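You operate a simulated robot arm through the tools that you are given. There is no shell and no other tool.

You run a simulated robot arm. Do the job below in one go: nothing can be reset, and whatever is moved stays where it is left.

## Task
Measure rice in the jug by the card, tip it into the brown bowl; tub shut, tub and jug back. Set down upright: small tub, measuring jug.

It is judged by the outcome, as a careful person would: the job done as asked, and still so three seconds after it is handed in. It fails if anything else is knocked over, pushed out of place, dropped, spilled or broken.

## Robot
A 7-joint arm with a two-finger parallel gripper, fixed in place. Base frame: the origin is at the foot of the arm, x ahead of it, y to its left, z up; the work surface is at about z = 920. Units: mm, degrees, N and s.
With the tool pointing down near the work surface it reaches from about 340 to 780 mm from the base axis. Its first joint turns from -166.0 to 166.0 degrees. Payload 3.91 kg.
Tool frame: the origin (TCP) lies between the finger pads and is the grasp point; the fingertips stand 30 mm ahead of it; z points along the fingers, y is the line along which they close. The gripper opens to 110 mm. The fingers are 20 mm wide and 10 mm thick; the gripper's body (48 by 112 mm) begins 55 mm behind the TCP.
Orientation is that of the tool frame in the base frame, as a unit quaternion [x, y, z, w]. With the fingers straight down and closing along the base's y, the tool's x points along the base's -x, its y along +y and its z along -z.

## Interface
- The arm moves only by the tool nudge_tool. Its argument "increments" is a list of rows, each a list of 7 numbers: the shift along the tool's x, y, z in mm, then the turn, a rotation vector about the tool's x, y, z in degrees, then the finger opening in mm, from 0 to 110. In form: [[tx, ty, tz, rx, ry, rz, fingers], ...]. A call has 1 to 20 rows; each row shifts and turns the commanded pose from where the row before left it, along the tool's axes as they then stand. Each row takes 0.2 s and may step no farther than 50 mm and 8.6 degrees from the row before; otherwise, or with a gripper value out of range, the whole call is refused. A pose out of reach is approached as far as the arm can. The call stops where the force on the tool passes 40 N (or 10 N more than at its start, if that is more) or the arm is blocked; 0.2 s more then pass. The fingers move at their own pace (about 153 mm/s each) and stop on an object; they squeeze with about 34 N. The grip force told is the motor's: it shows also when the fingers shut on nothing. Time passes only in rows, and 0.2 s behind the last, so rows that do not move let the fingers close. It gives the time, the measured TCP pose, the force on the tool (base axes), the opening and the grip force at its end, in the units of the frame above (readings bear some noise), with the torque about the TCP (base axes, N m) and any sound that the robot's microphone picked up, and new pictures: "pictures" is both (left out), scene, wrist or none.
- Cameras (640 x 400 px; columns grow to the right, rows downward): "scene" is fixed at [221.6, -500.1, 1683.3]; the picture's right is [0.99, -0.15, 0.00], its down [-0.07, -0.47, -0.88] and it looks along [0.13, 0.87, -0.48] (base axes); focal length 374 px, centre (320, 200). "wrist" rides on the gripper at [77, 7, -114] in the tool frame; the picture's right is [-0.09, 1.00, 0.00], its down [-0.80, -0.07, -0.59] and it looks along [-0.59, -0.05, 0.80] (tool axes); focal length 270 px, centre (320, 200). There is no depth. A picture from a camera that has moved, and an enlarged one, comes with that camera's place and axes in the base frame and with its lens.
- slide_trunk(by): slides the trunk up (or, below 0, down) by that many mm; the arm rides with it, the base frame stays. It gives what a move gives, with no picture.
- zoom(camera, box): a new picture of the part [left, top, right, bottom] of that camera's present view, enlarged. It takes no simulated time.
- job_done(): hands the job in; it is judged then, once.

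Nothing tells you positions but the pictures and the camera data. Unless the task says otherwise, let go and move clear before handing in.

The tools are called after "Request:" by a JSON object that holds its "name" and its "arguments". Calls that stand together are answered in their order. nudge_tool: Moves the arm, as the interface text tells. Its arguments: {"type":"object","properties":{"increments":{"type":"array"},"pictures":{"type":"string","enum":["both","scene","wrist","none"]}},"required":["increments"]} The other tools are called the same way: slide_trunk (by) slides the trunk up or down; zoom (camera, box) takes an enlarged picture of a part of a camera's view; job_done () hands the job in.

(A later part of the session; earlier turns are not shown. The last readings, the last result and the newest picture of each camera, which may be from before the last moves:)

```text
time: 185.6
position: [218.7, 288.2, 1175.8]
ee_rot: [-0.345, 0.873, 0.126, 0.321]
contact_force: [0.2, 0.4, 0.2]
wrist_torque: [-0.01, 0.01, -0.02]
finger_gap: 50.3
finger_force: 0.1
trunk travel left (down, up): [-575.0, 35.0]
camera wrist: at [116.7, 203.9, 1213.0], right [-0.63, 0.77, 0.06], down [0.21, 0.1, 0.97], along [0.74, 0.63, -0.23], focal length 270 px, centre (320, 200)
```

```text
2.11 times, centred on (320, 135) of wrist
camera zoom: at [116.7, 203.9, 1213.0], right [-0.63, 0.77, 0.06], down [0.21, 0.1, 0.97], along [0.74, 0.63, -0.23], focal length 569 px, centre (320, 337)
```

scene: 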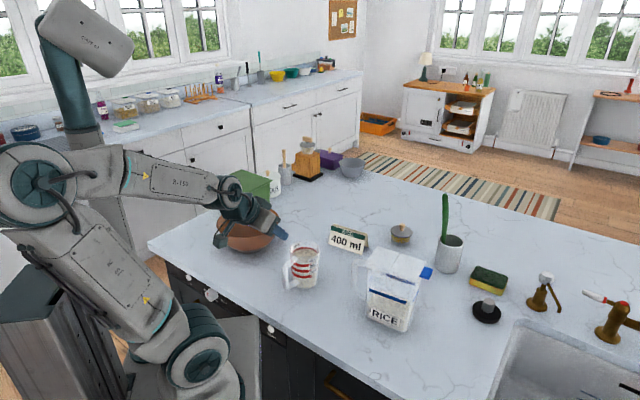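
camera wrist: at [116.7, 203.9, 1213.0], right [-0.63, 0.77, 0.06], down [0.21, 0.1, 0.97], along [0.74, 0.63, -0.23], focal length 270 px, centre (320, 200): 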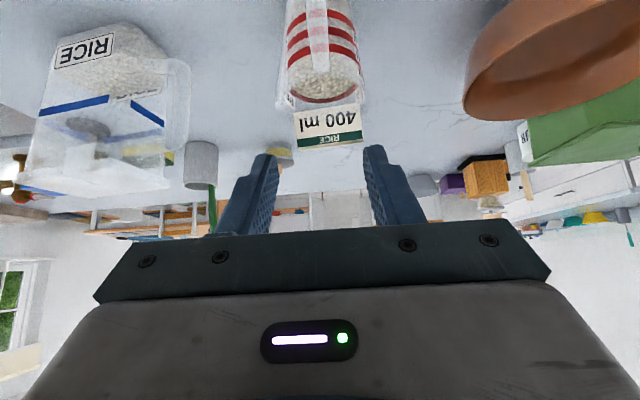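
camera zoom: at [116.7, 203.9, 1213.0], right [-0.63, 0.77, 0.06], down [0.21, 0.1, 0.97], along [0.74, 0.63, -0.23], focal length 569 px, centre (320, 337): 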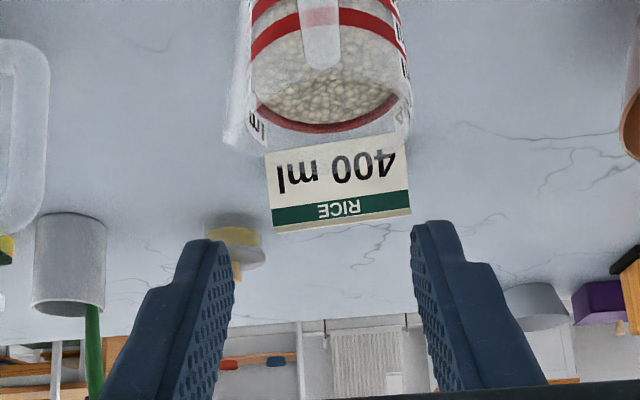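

The arm reaches comfortably. I'll move in toward the jug handle, correcting about 5.5 mm sideways.

Request:
{"name": "nudge_tool", "arguments": {"increments": [[21, 1.85, 31, 0, 0, 0, 50], [21, 1.85, 31, 0, 0, 0, 50], [21, 1.85, 31, 0, 0, 0, 50], [0, 0, 0, 0, 0, 0, 50]], "pictures": "both"}}

Request:
{"name": "zoom", "arguments": {"camera": "wrist", "box": [200, 0, 440, 230]}}

Request:
{"name": "zoom", "arguments": {"camera": "scene", "box": [240, 200, 350, 300]}}

```text
time: 186.6
position: [235.1, 335.8, 1089.9]
ee_rot: [-0.347, 0.873, 0.127, 0.319]
contact_force: [-0.2, -0.6, -0.5]
wrist_torque: [-0.02, 0.03, -0.01]
finger_gap: 49.9
finger_force: 0.1
out of reach, approached as far as the arm can: row 1, 2, 3
trunk travel left (down, up): [-575.0, 35.0]
camera wrist: at [132.6, 252.1, 1126.7], right [-0.63, 0.77, 0.06], down [0.21, 0.1, 0.97], along [0.74, 0.63, -0.23], focal length 270 px, centre (320, 200)
```

scene: 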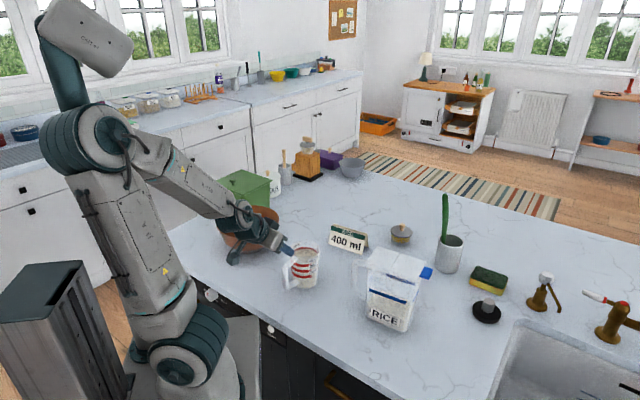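
wrist: 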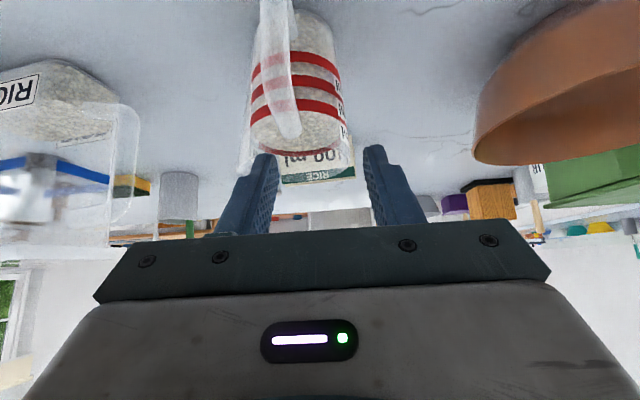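

```text
1.74 times, centred on (320, 115) of wrist
camera zoom: at [132.6, 252.1, 1126.7], right [-0.63, 0.77, 0.06], down [0.21, 0.1, 0.97], along [0.74, 0.63, -0.23], focal length 470 px, centre (320, 348)
```

zoom: 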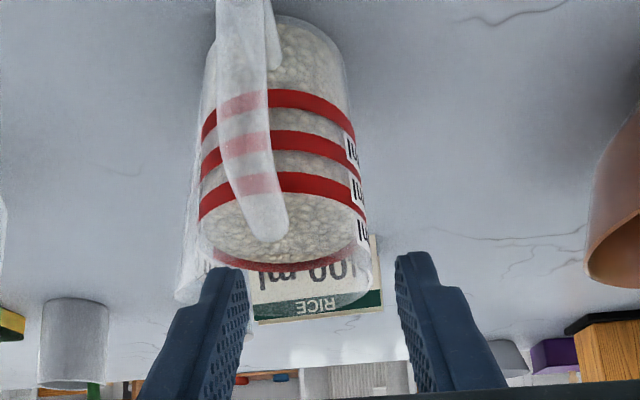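

```text
4.00 times, centred on (295, 250) of scene
camera zoom: at [221.6, -500.1, 1683.3], right [0.99, -0.15, 0.0], down [-0.07, -0.47, -0.88], along [0.13, 0.87, -0.48], focal length 1498 px, centre (420, 0)
```

zoom: 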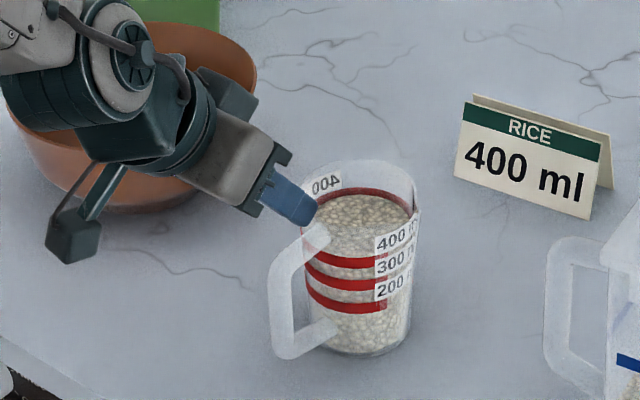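

With 40° of tilt the low position is out of reach this close to the base. A steeper grasp of about 15° should work. I'll back up, then dry-run the pouring pose over the bowl with empty fingers to confirm it is reachable.

Request:
{"name": "nudge_tool", "arguments": {"increments": [[-24.1, 0, -28.7, 0, 0, 0, 50], [-24.1, 0, -28.7, 0, 0, 0, 50], [-24.1, 0, -28.7, 0, 0, 0, 50], [-24.1, 0, -28.7, 0, 0, 0, 50], [0, 0, 0, 0, 8, 0, 50], [0, 0, 0, 0, 8, 0, 50], [0, 0, 0, 0, 8, 0, 50], [0, 0, 0, 0, 8, 0, 50], [0, 0, 0, 0, 8, 0, 50], [0, 0, 0, 0, 0, 0, 50]], "pictures": "scene"}}

```text
time: 188.8
position: [233.5, 336.8, 1238.5]
ee_rot: [-0.368, 0.93, 0.0, 0.001]
contact_force: [-0.3, -0.5, -0.2]
wrist_torque: [0.01, -0.01, 0.02]
finger_gap: 50.0
finger_force: 0.0
trunk travel left (down, up): [-575.0, 35.0]
```

scene: 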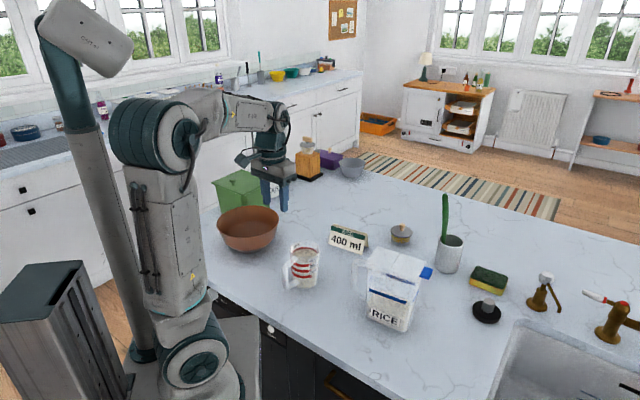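

Request:
{"name": "nudge_tool", "arguments": {"increments": [[0, 0, 0, 0, 0, 7.6, 50], [0, 0, 0, 0, 0, 7.6, 50], [0, 0, 0, 0, 0, 7.6, 50], [0, 0, 0, 0, 0, 7.6, 50], [0, 0, 0, 0, 0, 7.6, 50], [0, 0, 0, 0, 0, 7.6, 50], [0, 0, 0, 0, 0, 7.6, 50], [16.9, 32.9, 0, 0, 0, 0, 50], [16.9, 32.9, 0, 0, 0, 0, 50], [16.9, 32.9, 0, 0, 0, 0, 50], [16.9, 32.9, 0, 0, 0, 0, 50], [16.9, 32.9, 0, 0, 0, 0, 50], [16.9, 32.9, 0, 0, 0, 0, 50], [16.9, 32.9, 0, 0, 0, 0, 50], [0, 0, 0, 0, 0, 0, 50]], "pictures": "both"}}

Request:
{"name": "nudge_tool", "arguments": {"increments": [[0, 0, 0, 0, 7.5, 0, 50], [0, 0, 0, 0, 7.5, 0, 50], [0, 0, 0, 0, 7.5, 0, 50], [0, 0, 0, 0, 7.5, 0, 50], [0, 0, 0, 0, 7.5, 0, 50], [0, 0, 0, 0, 7.5, 0, 50], [0, 0, 0, 0, 7.5, 0, 50], [0, 0, 0, 0, 7.5, 0, 50], [0, 0, 0, 0, 0, 0, 50]], "pictures": "scene"}}

```text
time: 192.0
position: [158.6, 583.3, 1239.3]
ee_rot: [0.088, 0.996, 0.003, 0.001]
contact_force: [0.0, -0.1, 0.0]
wrist_torque: [-0.03, -0.02, 0.02]
finger_gap: 50.2
finger_force: 0.1
trunk travel left (down, up): [-575.0, 35.0]
camera wrist: at [82.9, 604.8, 1353.6], right [0.26, 0.97, 0.0], down [0.77, -0.21, 0.6], along [0.58, -0.15, -0.8], focal length 270 px, centre (320, 200)
```

scene: 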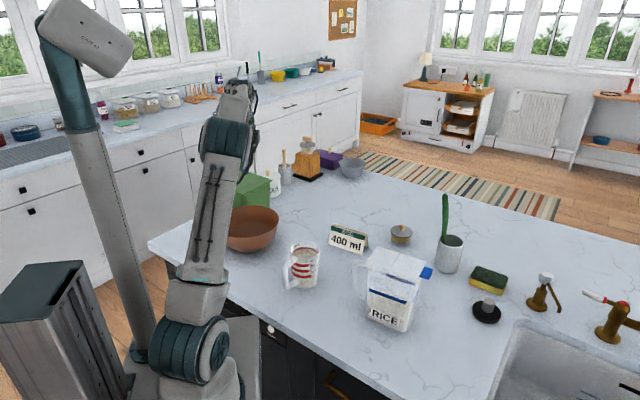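
wrist: 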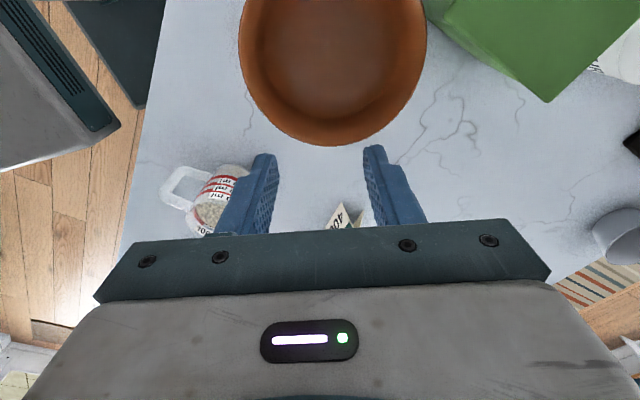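

```text
time: 194.0
position: [158.3, 585.0, 1238.8]
ee_rot: [0.075, 0.863, 0.046, -0.497]
contact_force: [0.4, -0.5, -0.4]
wrist_torque: [0.0, 0.0, 0.02]
finger_gap: 50.4
finger_force: 0.1
trunk travel left (down, up): [-575.0, 35.0]
```

scene: 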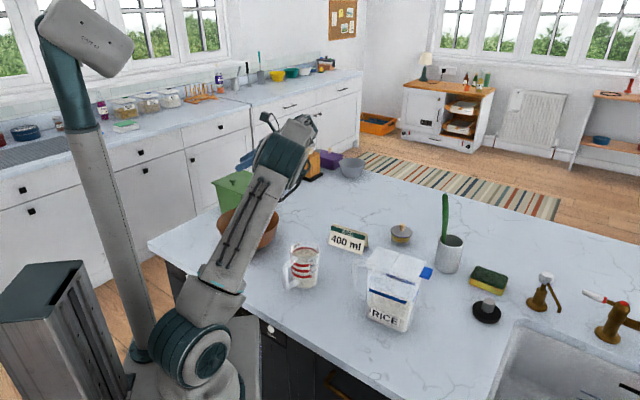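

Request:
{"name": "nudge_tool", "arguments": {"increments": [[0, 0, 0, 0, 7.5, 0, 50], [0, 0, 0, 0, 7.5, 0, 50], [0, 0, 0, 0, 7.5, 0, 50], [0, 0, 0, 0, 7.5, 0, 50], [0, 0, 0, 0, 7.5, 0, 50], [0, 0, 0, 0, 7.5, 0, 50], [0, 0, 0, 0, 0, 0, 50]], "pictures": "both"}}

```text
time: 195.6
position: [158.7, 586.5, 1237.8]
ee_rot: [-0.052, -0.608, -0.07, 0.789]
contact_force: [0.2, 0.4, -0.3]
wrist_torque: [-0.02, -0.03, 0.0]
finger_gap: 50.0
finger_force: 0.1
trunk travel left (down, up): [-575.0, 35.0]
camera wrist: at [287.1, 570.4, 1282.8], right [0.15, 0.99, -0.08], down [0.35, -0.13, -0.93], along [-0.92, 0.11, -0.37], focal length 270 px, centre (320, 200)
```

scene: 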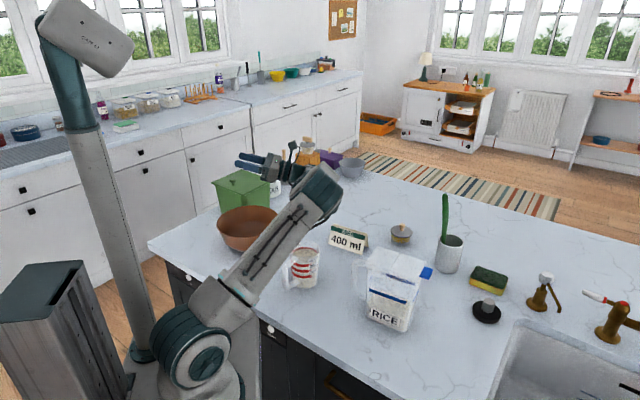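
wrist: 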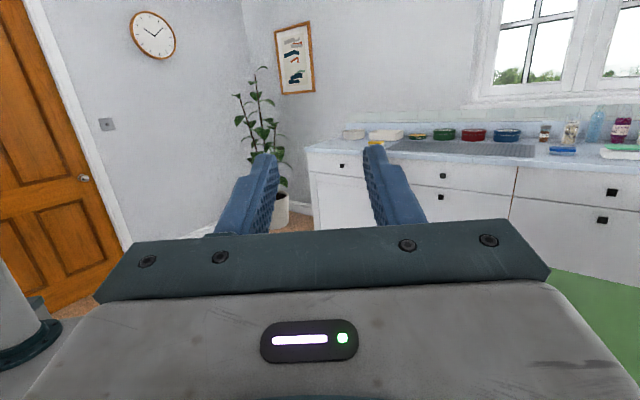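

The pouring pose is reachable. I'll test it slightly lower and tilted further.

Request:
{"name": "nudge_tool", "arguments": {"increments": [[-31.4, 0, -8.4, 0, 0, 0, 50], [-31.4, 0, -8.4, 0, 0, 0, 50], [0, 0, 0, 0, 7.5, 0, 50], [0, 0, 0, 0, 7.5, 0, 50], [0, 0, 0, 0, 0, 0, 50]], "pictures": "scene"}}

```text
time: 196.8
position: [159.0, 586.3, 1174.0]
ee_rot: [-0.042, -0.5, -0.077, 0.862]
contact_force: [-0.1, 0.4, 0.5]
wrist_torque: [0.02, -0.02, 0.03]
finger_gap: 50.3
finger_force: 0.1
trunk travel left (down, up): [-575.0, 35.0]
```

scene: 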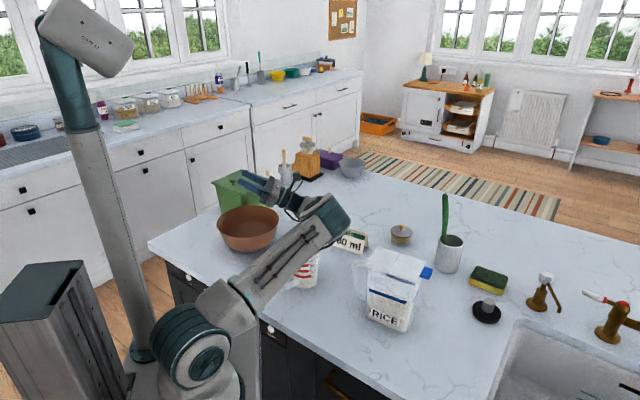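

Request:
{"name": "nudge_tool", "arguments": {"increments": [[0, 0, 0, 0, -7.5, 0, 50], [0, 0, 0, 0, -7.5, 0, 50], [31.4, 0, 8.4, 0, 0, 0, 50], [31.4, 0, 8.4, 0, 0, 0, 50], [0, 0, 0, 0, -7.5, 0, 50], [0, 0, 0, 0, -7.5, 0, 50], [0, 0, 0, 0, -7.5, 0, 50], [0, 0, 0, 0, -7.5, 0, 50], [0, 0, 0, 0, -7.5, 0, 50], [0, 0, 0, 0, -7.5, 0, 50], [0, 0, 0, 0, -7.5, 0, 50], [0, 0, 0, 0, -7.5, 0, 50], [0, 0, 0, 0, -7.5, 0, 50], [0, 0, 0, 0, -7.5, 0, 50], [0, 0, 0, 0, -7.5, 0, 50], [0, 0, 0, 0, -7.5, 0, 50], [0, 0, 0, 0, -7.5, 0, 50], [0, 0, 0, 0, -7.5, 0, 50], [0, 0, 0, 0, 0, 0, 50]], "pictures": "scene"}}

```text
time: 200.8
position: [158.1, 585.4, 1239.3]
ee_rot: [0.088, 0.996, 0.002, 0.003]
contact_force: [-1.2, -0.3, 0.1]
wrist_torque: [0.03, -0.01, 0.0]
finger_gap: 50.2
finger_force: 0.0
trunk travel left (down, up): [-575.0, 35.0]
```

scene: 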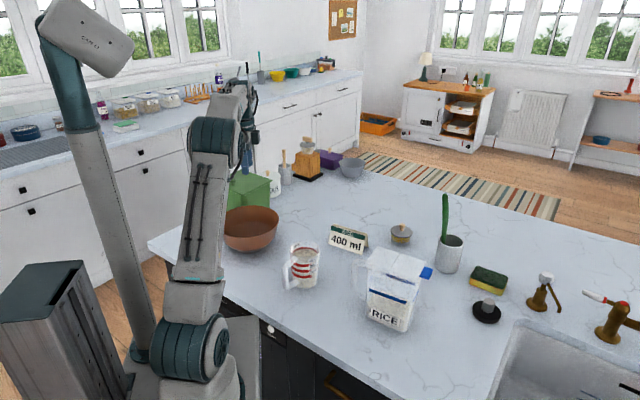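

Request:
{"name": "nudge_tool", "arguments": {"increments": [[-19.2, -34.6, 0, 0, 0, 0, 50], [-19.2, -34.6, 0, 0, 0, 0, 50], [-19.2, -34.6, 0, 0, 0, 0, 50], [-19.2, -34.6, 0, 0, 0, 0, 50], [-19.2, -34.6, 0, 0, 0, 0, 50], [-19.2, -34.6, 0, 0, 0, 0, 50], [-19.2, -34.6, 0, 0, 0, 0, 50], [0, 0, 0, 0, 0, -7.6, 50], [0, 0, 0, 0, 0, -7.6, 50], [0, 0, 0, 0, 0, -7.6, 50], [0, 0, 0, 0, 0, -7.6, 50], [0, 0, 0, 0, 0, -7.6, 50], [0, 0, 0, 0, 0, -7.6, 50], [0, 0, 0, 0, 0, -7.6, 50], [0, 0, 0, 0, -7.5, 0, 50], [0, 0, 0, 0, -7.5, 0, 50], [0, 0, 0, 0, 0, 0, 50]], "pictures": "both"}}

Request:
{"name": "zoom", "arguments": {"camera": "wrist", "box": [220, 20, 420, 220]}}

```text
time: 204.4
position: [248.5, 323.5, 1237.6]
ee_rot: [-0.365, 0.922, 0.049, 0.123]
contact_force: [0.3, 1.0, 0.7]
wrist_torque: [0.0, 0.02, -0.02]
finger_gap: 50.0
finger_force: 0.0
trunk travel left (down, up): [-575.0, 35.0]
camera wrist: at [167.1, 257.7, 1328.0], right [-0.62, 0.78, 0.02], down [0.5, 0.37, 0.79], along [0.61, 0.5, -0.62], focal length 270 px, centre (320, 200)
```

scene: 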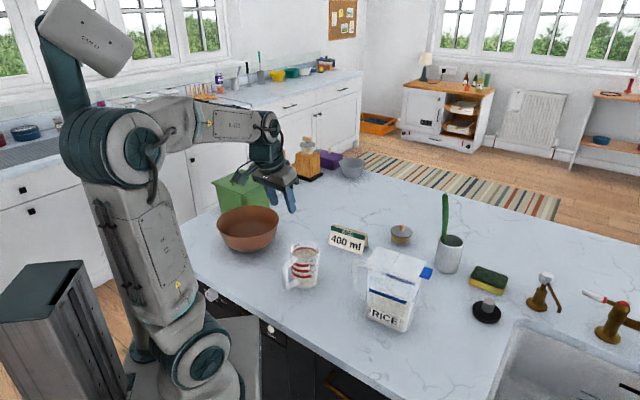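
wrist: 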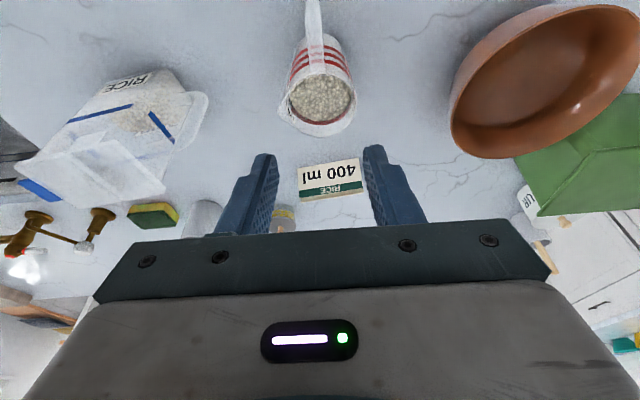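

```text
2.00 times, centred on (320, 120) of wrist
camera zoom: at [167.1, 257.7, 1328.0], right [-0.62, 0.78, 0.02], down [0.5, 0.37, 0.79], along [0.61, 0.5, -0.62], focal length 541 px, centre (320, 360)
```

zoom: 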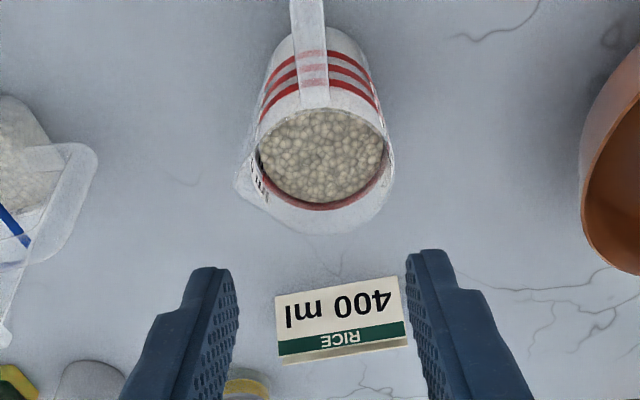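

The handle lines up with the tool plane. I'll descend over it.

Request:
{"name": "nudge_tool", "arguments": {"increments": [[10.4, 0, 38.6, 0, 0, 0, 50], [10.4, 0, 38.6, 0, 0, 0, 50], [10.4, 0, 38.6, 0, 0, 0, 50], [10.4, 0, 38.6, 0, 0, 0, 50], [0, 0, 0, 0, 0, 0, 50]], "pictures": "both"}}

Request:
{"name": "zoom", "arguments": {"camera": "wrist", "box": [220, 60, 420, 240]}}

Request:
{"name": "zoom", "arguments": {"camera": "scene", "box": [250, 210, 340, 300]}}

```text
time: 205.6
position: [247.5, 324.5, 1075.8]
ee_rot: [-0.364, 0.922, 0.049, 0.124]
contact_force: [-0.9, 0.2, 0.2]
wrist_torque: [-0.01, 0.02, -0.01]
finger_gap: 50.5
finger_force: 0.1
trunk travel left (down, up): [-575.0, 35.0]
camera wrist: at [166.7, 258.9, 1166.3], right [-0.62, 0.78, 0.02], down [0.5, 0.37, 0.78], along [0.61, 0.5, -0.62], focal length 270 px, centre (320, 200)
```

scene: 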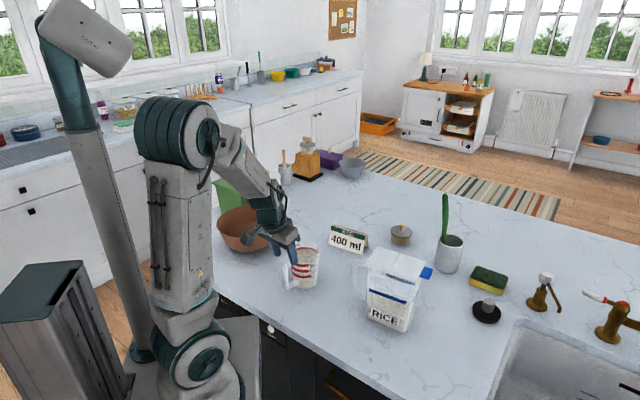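
wrist: 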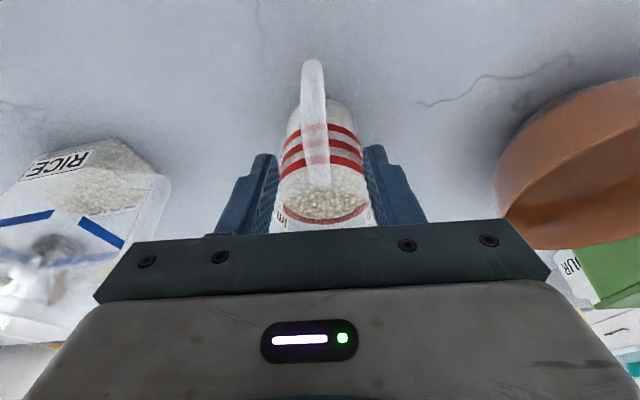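

```text
2.22 times, centred on (320, 150) of wrist
camera zoom: at [166.7, 258.9, 1166.3], right [-0.62, 0.78, 0.02], down [0.5, 0.37, 0.78], along [0.61, 0.5, -0.62], focal length 601 px, centre (320, 311)
```

zoom: 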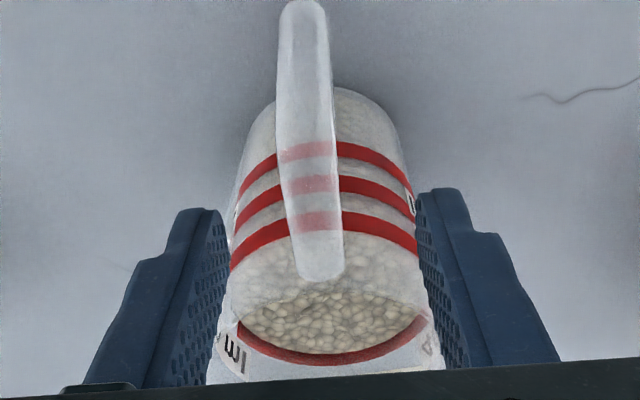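

```text
4.44 times, centred on (295, 255) of scene
camera zoom: at [221.6, -500.1, 1683.3], right [0.99, -0.15, 0.0], down [-0.07, -0.47, -0.88], along [0.13, 0.87, -0.48], focal length 1664 px, centre (431, -44)
```

zoom: 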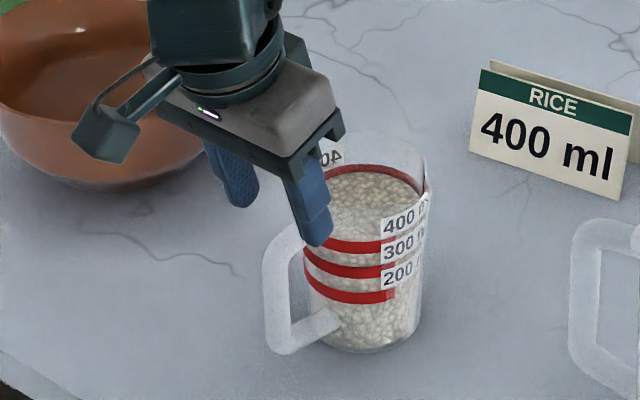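

Request:
{"name": "nudge_tool", "arguments": {"increments": [[4.1, 0, 24, 0, 0, 0, 50], [4.1, 0, 24, 0, 0, 0, 50], [4.1, 0, 14, 0, 0, 0, 50], [0, 0, 10, 0, 0, 0, 50], [0, 0, 0, 0, 0, 0, 50]], "pictures": "both"}}

Request:
{"name": "zoom", "arguments": {"camera": "wrist", "box": [220, 60, 420, 240]}}

Request:
{"name": "zoom", "arguments": {"camera": "scene", "box": [250, 210, 340, 300]}}

```text
time: 206.8
position: [253.6, 328.6, 1004.1]
ee_rot: [-0.364, 0.922, 0.049, 0.124]
contact_force: [-0.3, 0.3, 0.4]
wrist_torque: [-0.01, -0.01, -0.01]
finger_gap: 50.0
finger_force: 0.0
trunk travel left (down, up): [-575.0, 35.0]
camera wrist: at [172.8, 262.6, 1094.6], right [-0.62, 0.78, 0.02], down [0.5, 0.37, 0.78], along [0.61, 0.5, -0.62], focal length 270 px, centre (320, 200)
```

scene: 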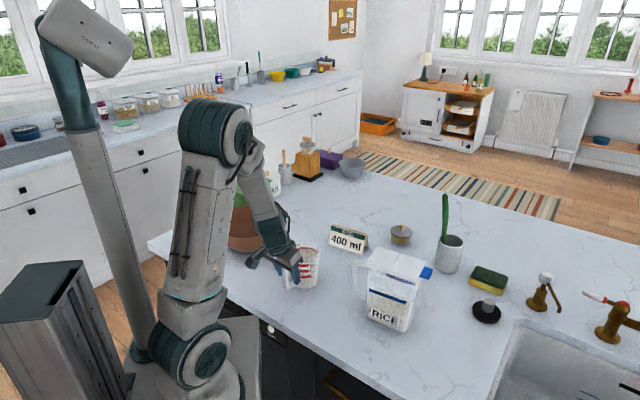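
wrist: 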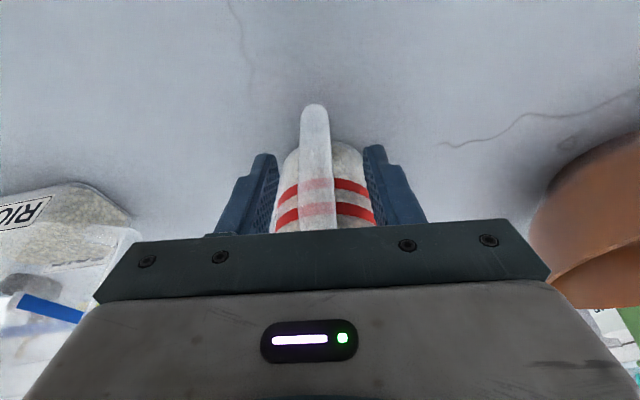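

```text
2.22 times, centred on (320, 150) of wrist
camera zoom: at [172.8, 262.6, 1094.6], right [-0.62, 0.78, 0.02], down [0.5, 0.37, 0.78], along [0.61, 0.5, -0.62], focal length 601 px, centre (320, 311)
```

zoom: 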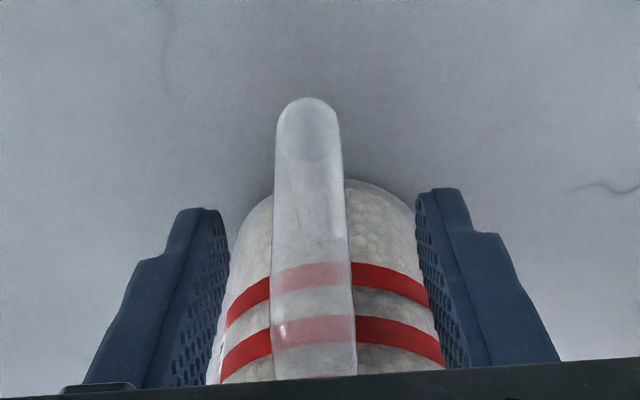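

```text
4.44 times, centred on (295, 255) of scene
camera zoom: at [221.6, -500.1, 1683.3], right [0.99, -0.15, 0.0], down [-0.07, -0.47, -0.88], along [0.13, 0.87, -0.48], focal length 1664 px, centre (431, -44)
```

zoom: 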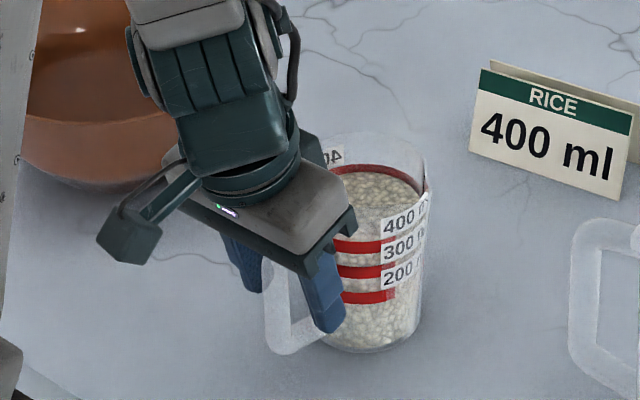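

Request:
{"name": "nudge_tool", "arguments": {"increments": [[0, 0, 0, 0, 0, 0, 30], [0, 0, 0, 0, 0, 0, 10], [0, 0, 0, 0, 0, 0, 10], [0, 0, 0, 0, 0, 0, 10]], "pictures": "wrist"}}

Request:
{"name": "zoom", "arguments": {"camera": "scene", "box": [250, 210, 340, 300]}}

```text
time: 207.8
position: [254.5, 328.3, 1005.1]
ee_rot: [-0.364, 0.922, 0.048, 0.124]
contact_force: [0.4, -1.0, -0.2]
wrist_torque: [0.02, 0.09, -0.01]
finger_gap: 16.7
finger_force: 35.1
trunk travel left (down, up): [-575.0, 35.0]
camera wrist: at [172.8, 262.6, 1094.7], right [-0.62, 0.78, 0.02], down [0.5, 0.37, 0.78], along [0.61, 0.5, -0.62], focal length 270 px, centre (320, 200)
```

wrist: 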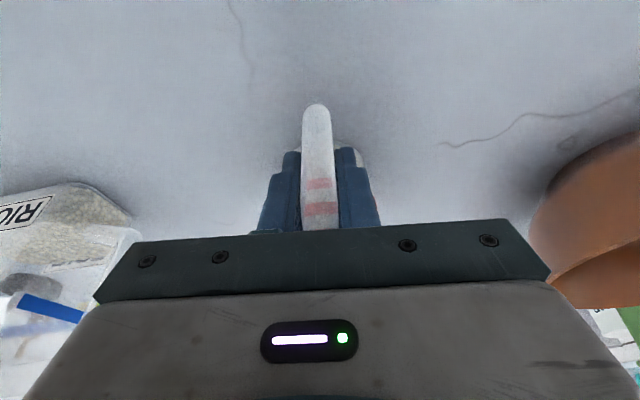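

```text
4.44 times, centred on (295, 255) of scene
camera zoom: at [221.6, -500.1, 1683.3], right [0.99, -0.15, 0.0], down [-0.07, -0.47, -0.88], along [0.13, 0.87, -0.48], focal length 1664 px, centre (431, -44)
```

zoom: 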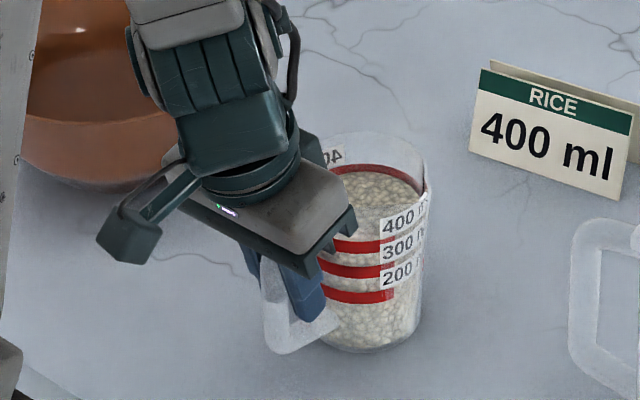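

The jug handle is gripped with a 16.7 mm gap. I'll lift gently.

Request:
{"name": "nudge_tool", "arguments": {"increments": [[-1.3, 0, -4.8, 0, 0, 0, 10], [-1.3, 0, -4.8, 0, 0, 0, 10], [-1.3, 0, -4.8, 0, 0, 0, 10], [-1.3, 0, -4.8, 0, 0, 0, 10], [0, 0, 0, 0, 0, 0, 10]], "pictures": "wrist"}}

Request:
{"name": "zoom", "arguments": {"camera": "scene", "box": [250, 210, 340, 300]}}

```text
time: 209.0
position: [252.4, 328.6, 1024.9]
ee_rot: [-0.365, 0.921, 0.049, 0.123]
contact_force: [-0.3, -0.1, -4.8]
wrist_torque: [-0.17, 0.19, -0.04]
finger_gap: 16.7
finger_force: 34.0
trunk travel left (down, up): [-575.0, 35.0]
camera wrist: at [171.6, 262.7, 1115.2], right [-0.62, 0.78, 0.02], down [0.5, 0.37, 0.78], along [0.61, 0.5, -0.62], focal length 270 px, centre (320, 200)
```

wrist: 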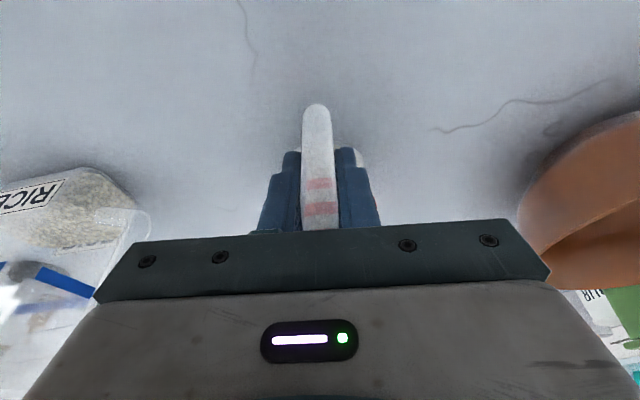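

```text
4.44 times, centred on (295, 255) of scene
camera zoom: at [221.6, -500.1, 1683.3], right [0.99, -0.15, 0.0], down [-0.07, -0.47, -0.88], along [0.13, 0.87, -0.48], focal length 1664 px, centre (431, -44)
```

zoom: 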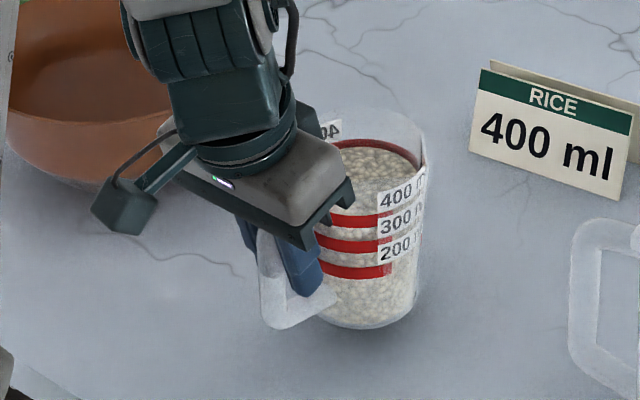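

The jug is lifted level at 4.8 N. I'll raise it, turn so the pour runs sideways relative to the arm, and carry it to the near side of the bowl.

Request:
{"name": "nudge_tool", "arguments": {"increments": [[-10.1, 0, -37.7, 0, 0, 0, 10], [-10.1, 0, -37.7, 0, 0, 0, 10], [-10.1, 0, -37.7, 0, 0, 0, 10], [-10.1, 0, -37.7, 0, 0, 0, 10], [-10.1, 0, -37.7, 0, 0, 0, 10], [0, 0, 0, 1.967, 0, 7.341, 10], [0, 0, 0, 1.967, 0, 7.341, 10], [0, 0, 0, 1.967, 0, 7.341, 10], [0, 0, 0, 1.967, 0, 7.341, 10], [0, 0, 0, 1.967, 0, 7.341, 10], [0, 0, 0, 1.967, 0, 7.341, 10], [0, 0, 0, 1.967, 0, 7.341, 10], [0, 0, 0, 0, 0, 0, 10]], "pictures": "both"}}

```text
time: 211.8
position: [252.8, 327.7, 1220.8]
ee_rot: [0.087, 0.987, -0.011, 0.131]
contact_force: [0.2, -0.6, -3.9]
wrist_torque: [0.03, 0.23, 0.02]
finger_gap: 16.7
finger_force: 33.9
trunk travel left (down, up): [-575.0, 35.0]
camera wrist: at [150.9, 353.9, 1310.3], right [0.26, 0.97, 0.03], down [0.59, -0.18, 0.78], along [0.76, -0.19, -0.62], focal length 270 px, centre (320, 200)
```

scene: 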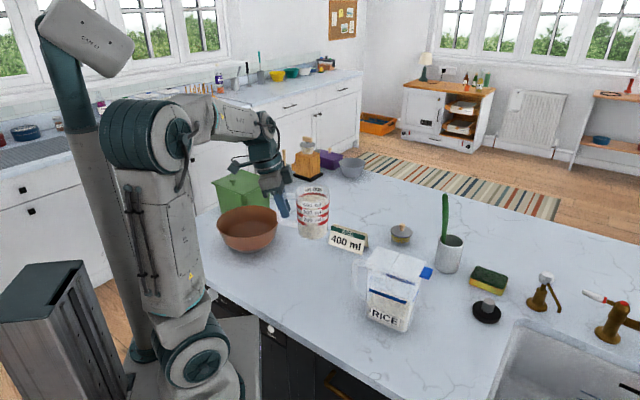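
wrist: 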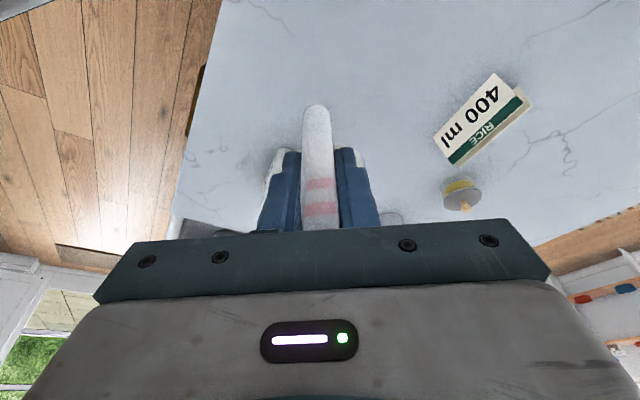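

Request:
{"name": "nudge_tool", "arguments": {"increments": [[28.3, 24.4, -7.6, 0, 0, 0, 10], [28.3, 24.4, -7.6, 0, 0, 0, 10], [28.3, 24.4, -7.6, 0, 0, 0, 10], [28.3, 24.4, -7.6, 0, 0, 0, 10], [28.3, 24.4, -7.6, 0, 0, 0, 10], [28.3, 24.4, -7.6, 0, 0, 0, 10], [28.3, 24.4, -7.6, 0, 0, 0, 10], [28.3, 24.4, -7.6, 0, 0, 0, 10], [28.3, 24.4, -7.6, 0, 0, 0, 10], [28.3, 24.4, -7.6, 0, 0, 0, 10], [0, 0, 0, 0, 0, 0, 10]], "pictures": "both"}}

Request:
{"name": "zoom", "arguments": {"camera": "scene", "box": [180, 120, 310, 280]}}

```text
time: 214.2
position: [9.8, 617.3, 1222.6]
ee_rot: [0.087, 0.987, -0.01, 0.132]
contact_force: [0.8, 0.3, -4.7]
wrist_torque: [0.08, 0.26, 0.0]
finger_gap: 16.7
finger_force: 34.1
trunk travel left (down, up): [-575.0, 35.0]
camera wrist: at [-93.1, 642.9, 1311.6], right [0.26, 0.97, 0.03], down [0.59, -0.18, 0.78], along [0.76, -0.19, -0.62], focal length 270 px, centre (320, 200)
```

scene: 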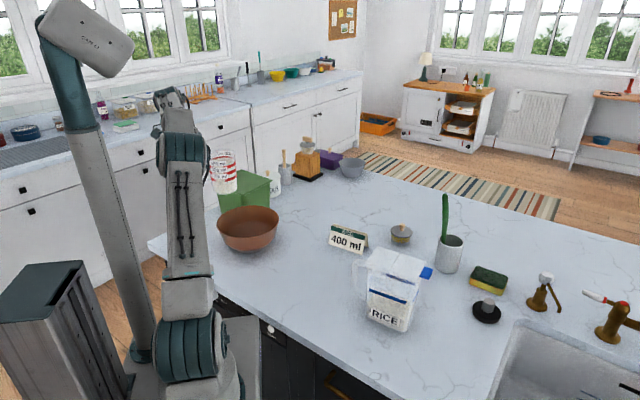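
wrist: 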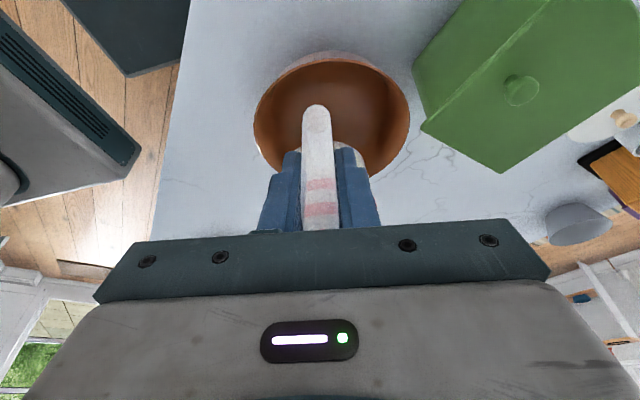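

```text
2.50 times, centred on (245, 200) of scene
camera zoom: at [221.6, -500.1, 1683.3], right [0.99, -0.15, 0.0], down [-0.07, -0.47, -0.88], along [0.13, 0.87, -0.48], focal length 936 px, centre (508, 200)
```

zoom: 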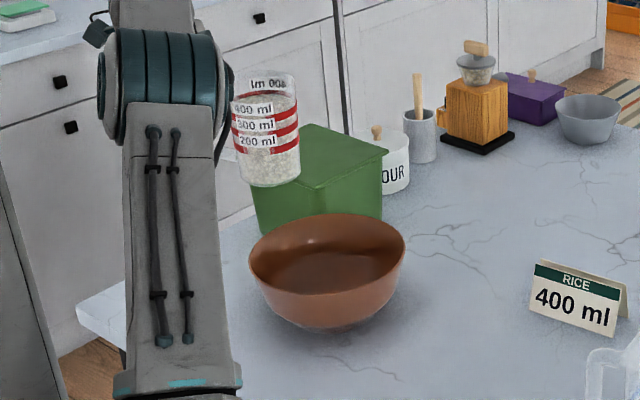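

The jug is over the near side of the bowl. I'll begin tilting about its front rim while lowering.

Request:
{"name": "nudge_tool", "arguments": {"increments": [[11.7, 8, 5.5, 0, 7.5, 0, 10], [2.85, 0, 7.7, 0, 7.5, 0, 10], [-0.25, 0, 7.9, 0, 7.5, 0, 10], [-3.35, 0, 7.7, 0, 7.5, 0, 10], [0, 0, 0, 0, 0, 0, 10]], "pictures": "both"}}

Request:
{"name": "zoom", "arguments": {"camera": "scene", "box": [180, 120, 310, 280]}}

```text
time: 215.4
position: [-2.0, 628.4, 1188.0]
ee_rot: [0.087, 0.988, 0.013, -0.129]
contact_force: [-0.3, 0.4, -4.5]
wrist_torque: [0.0, 0.09, -0.01]
finger_gap: 16.5
finger_force: 33.8
trunk travel left (down, up): [-575.0, 35.0]
camera wrist: at [-45.4, 643.2, 1318.3], right [0.26, 0.97, -0.02], down [0.9, -0.23, 0.37], along [0.35, -0.11, -0.93], focal length 270 px, centre (320, 200)
```

scene: 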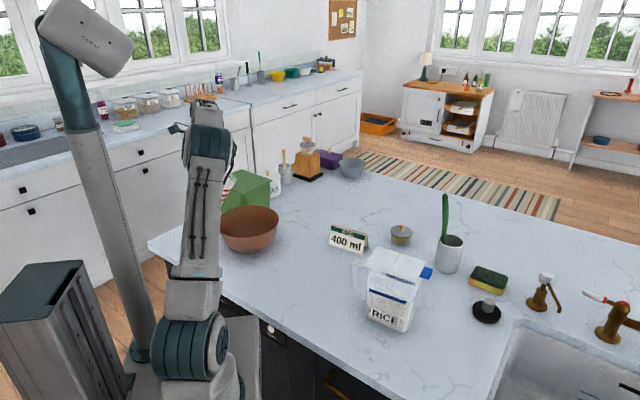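
wrist: 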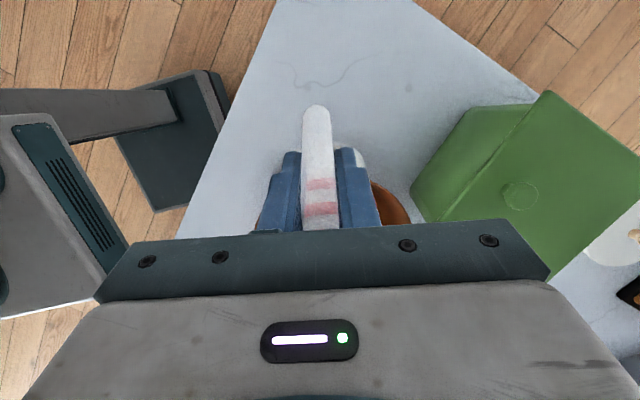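

```text
2.50 times, centred on (245, 200) of scene
camera zoom: at [221.6, -500.1, 1683.3], right [0.99, -0.15, 0.0], down [-0.07, -0.47, -0.88], along [0.13, 0.87, -0.48], focal length 936 px, centre (508, 200)
```

zoom: 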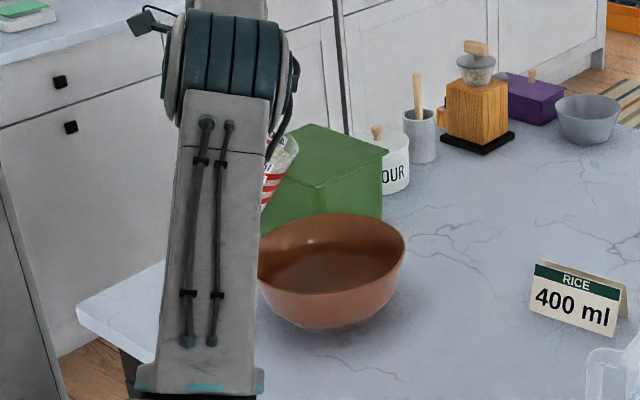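

Request:
{"name": "nudge_tool", "arguments": {"increments": [[-6.4, 0, 7.1, 0, 7.5, 0, 10], [-9.3, 0, 6.1, 0, 7.5, 0, 10], [-7.0, 0, -4.1, 0, 7.5, 0, 10], [-8.5, 0, -5.1, 0, 7.5, 0, 10], [0, 0, 0, 0, 0, 0, 10]], "pictures": "both"}}

Request:
{"name": "zoom", "arguments": {"camera": "scene", "box": [180, 140, 310, 270]}}

```text
time: 216.6
position: [27.0, 624.1, 1168.5]
ee_rot: [0.08, 0.921, 0.035, -0.38]
contact_force: [-0.1, 0.8, -3.4]
wrist_torque: [-0.01, 0.0, 0.0]
finger_gap: 17.0
finger_force: 33.9
trunk travel left (down, up): [-575.0, 35.0]
camera wrist: at [52.8, 627.1, 1303.8], right [0.23, 0.97, -0.06], down [0.96, -0.24, -0.14], along [-0.15, -0.02, -0.99], focal length 270 px, centre (320, 200)
```

scene: 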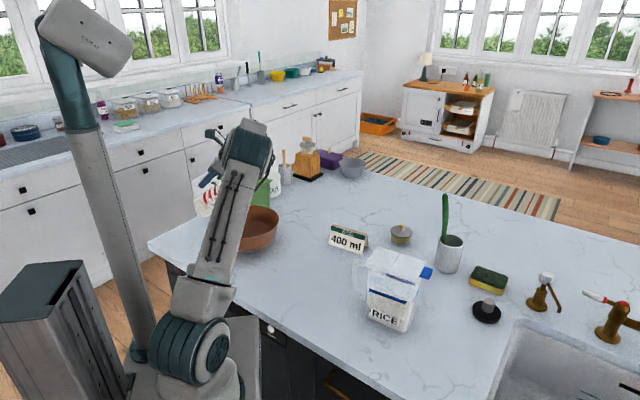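
wrist: 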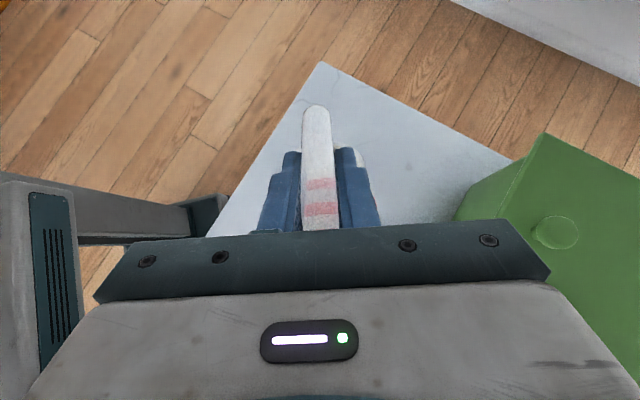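

```text
3.08 times, centred on (245, 205) of scene
camera zoom: at [221.6, -500.1, 1683.3], right [0.99, -0.15, 0.0], down [-0.07, -0.47, -0.88], along [0.13, 0.87, -0.48], focal length 1152 px, centre (551, 185)
```

zoom: 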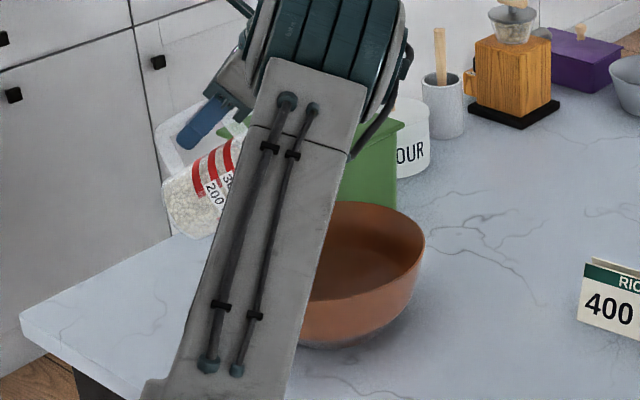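

Request:
{"name": "nudge_tool", "arguments": {"increments": [[-4.5, 0, -3.5, 0, 3.75, 0, 10], [-4.6, 0, -3.6, 0, 3.75, 0, 10], [0, 0, 0, 0, 0, 0, 10], [-4.9, 0, -3.9, 0, 3.75, 0, 10], [-5.1, 0, -4.1, 0, 3.75, 0, 10], [0, 0, 0, 0, 0, 0, 10]], "pictures": "both"}}

Request:
{"name": "zoom", "arguments": {"camera": "scene", "box": [180, 140, 310, 270]}}

```text
time: 218.0
position: [51.6, 619.6, 1164.4]
ee_rot: [0.074, 0.863, 0.044, -0.497]
contact_force: [0.1, -0.8, -4.2]
wrist_torque: [-0.02, -0.03, -0.02]
finger_gap: 16.9
finger_force: 34.1
trunk travel left (down, up): [-575.0, 35.0]
camera wrist: at [111.3, 616.6, 1288.3], right [0.22, 0.97, -0.07], down [0.89, -0.23, -0.39], along [-0.4, 0.02, -0.92], focal length 270 px, centre (320, 200)
```

scene: 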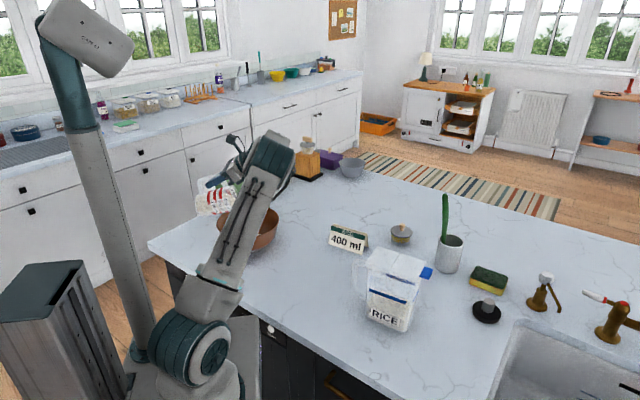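
wrist: 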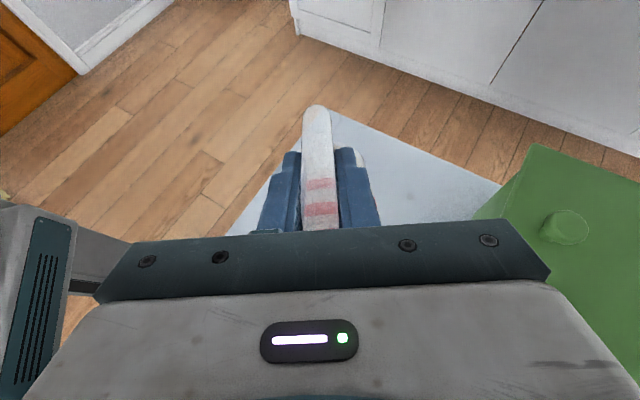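

```text
3.08 times, centred on (245, 205) of scene
camera zoom: at [221.6, -500.1, 1683.3], right [0.99, -0.15, 0.0], down [-0.07, -0.47, -0.88], along [0.13, 0.87, -0.48], focal length 1152 px, centre (551, 185)
```

zoom: 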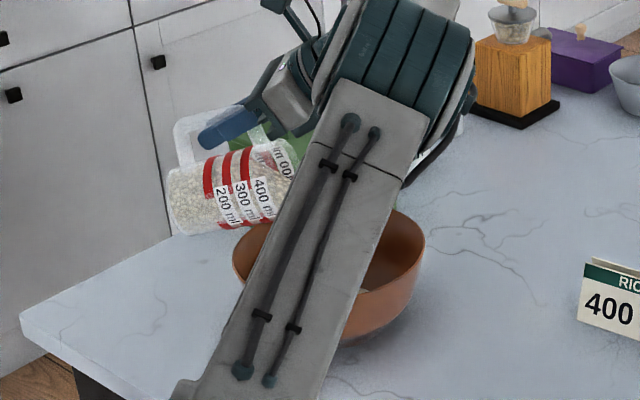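

Request:
{"name": "nudge_tool", "arguments": {"increments": [[-2.3, 0, -6.6, 0, 3.75, 0, 10], [-2.3, 0, -6.7, 0, 3.75, 0, 10], [0, 0, 0, 0, 0, 0, 10]], "pictures": "none"}}

Request:
{"name": "zoom", "arguments": {"camera": "scene", "box": [200, 160, 300, 260]}}

Request:
{"name": "nudge_tool", "arguments": {"increments": [[-2.4, 0, -6.9, 0, 3.75, 0, 10], [-2.4, 0, -7.0, 0, 3.75, 0, 10], [0, 0, 0, 0, 0, 0, 10], [0, 0, 0, 0, 0, 0, 10]], "pictures": "none"}}

Request:
{"name": "zoom", "arguments": {"camera": "scene", "box": [200, 160, 300, 260]}}

```text
time: 218.8
position: [64.4, 617.1, 1166.2]
ee_rot: [0.072, 0.829, 0.05, -0.553]
contact_force: [-0.1, -0.1, -4.4]
wrist_torque: [0.0, -0.07, -0.01]
finger_gap: 16.9
finger_force: 34.0
trunk travel left (down, up): [-575.0, 35.0]
```

```text
4.00 times, centred on (250, 210) of scene
camera zoom: at [221.6, -500.1, 1683.3], right [0.99, -0.15, 0.0], down [-0.07, -0.47, -0.88], along [0.13, 0.87, -0.48], focal length 1498 px, centre (600, 160)
```

zoom: 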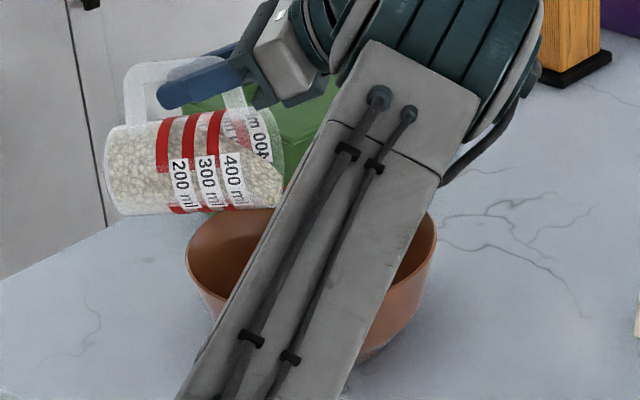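

```text
time: 219.8
position: [79.7, 615.5, 1167.3]
ee_rot: [0.068, 0.791, 0.054, -0.606]
contact_force: [-0.1, 0.1, -3.5]
wrist_torque: [-0.02, -0.09, -0.03]
finger_gap: 16.8
finger_force: 34.4
trunk travel left (down, up): [-575.0, 35.0]
```

```text
4.00 times, centred on (250, 210) of scene
camera zoom: at [221.6, -500.1, 1683.3], right [0.99, -0.15, 0.0], down [-0.07, -0.47, -0.88], along [0.13, 0.87, -0.48], focal length 1498 px, centre (600, 160)
```

zoom: 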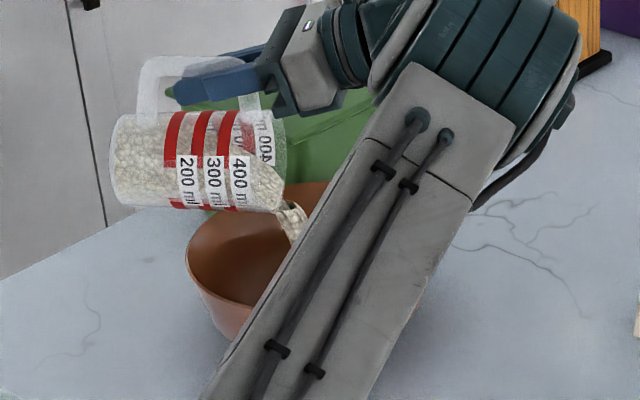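

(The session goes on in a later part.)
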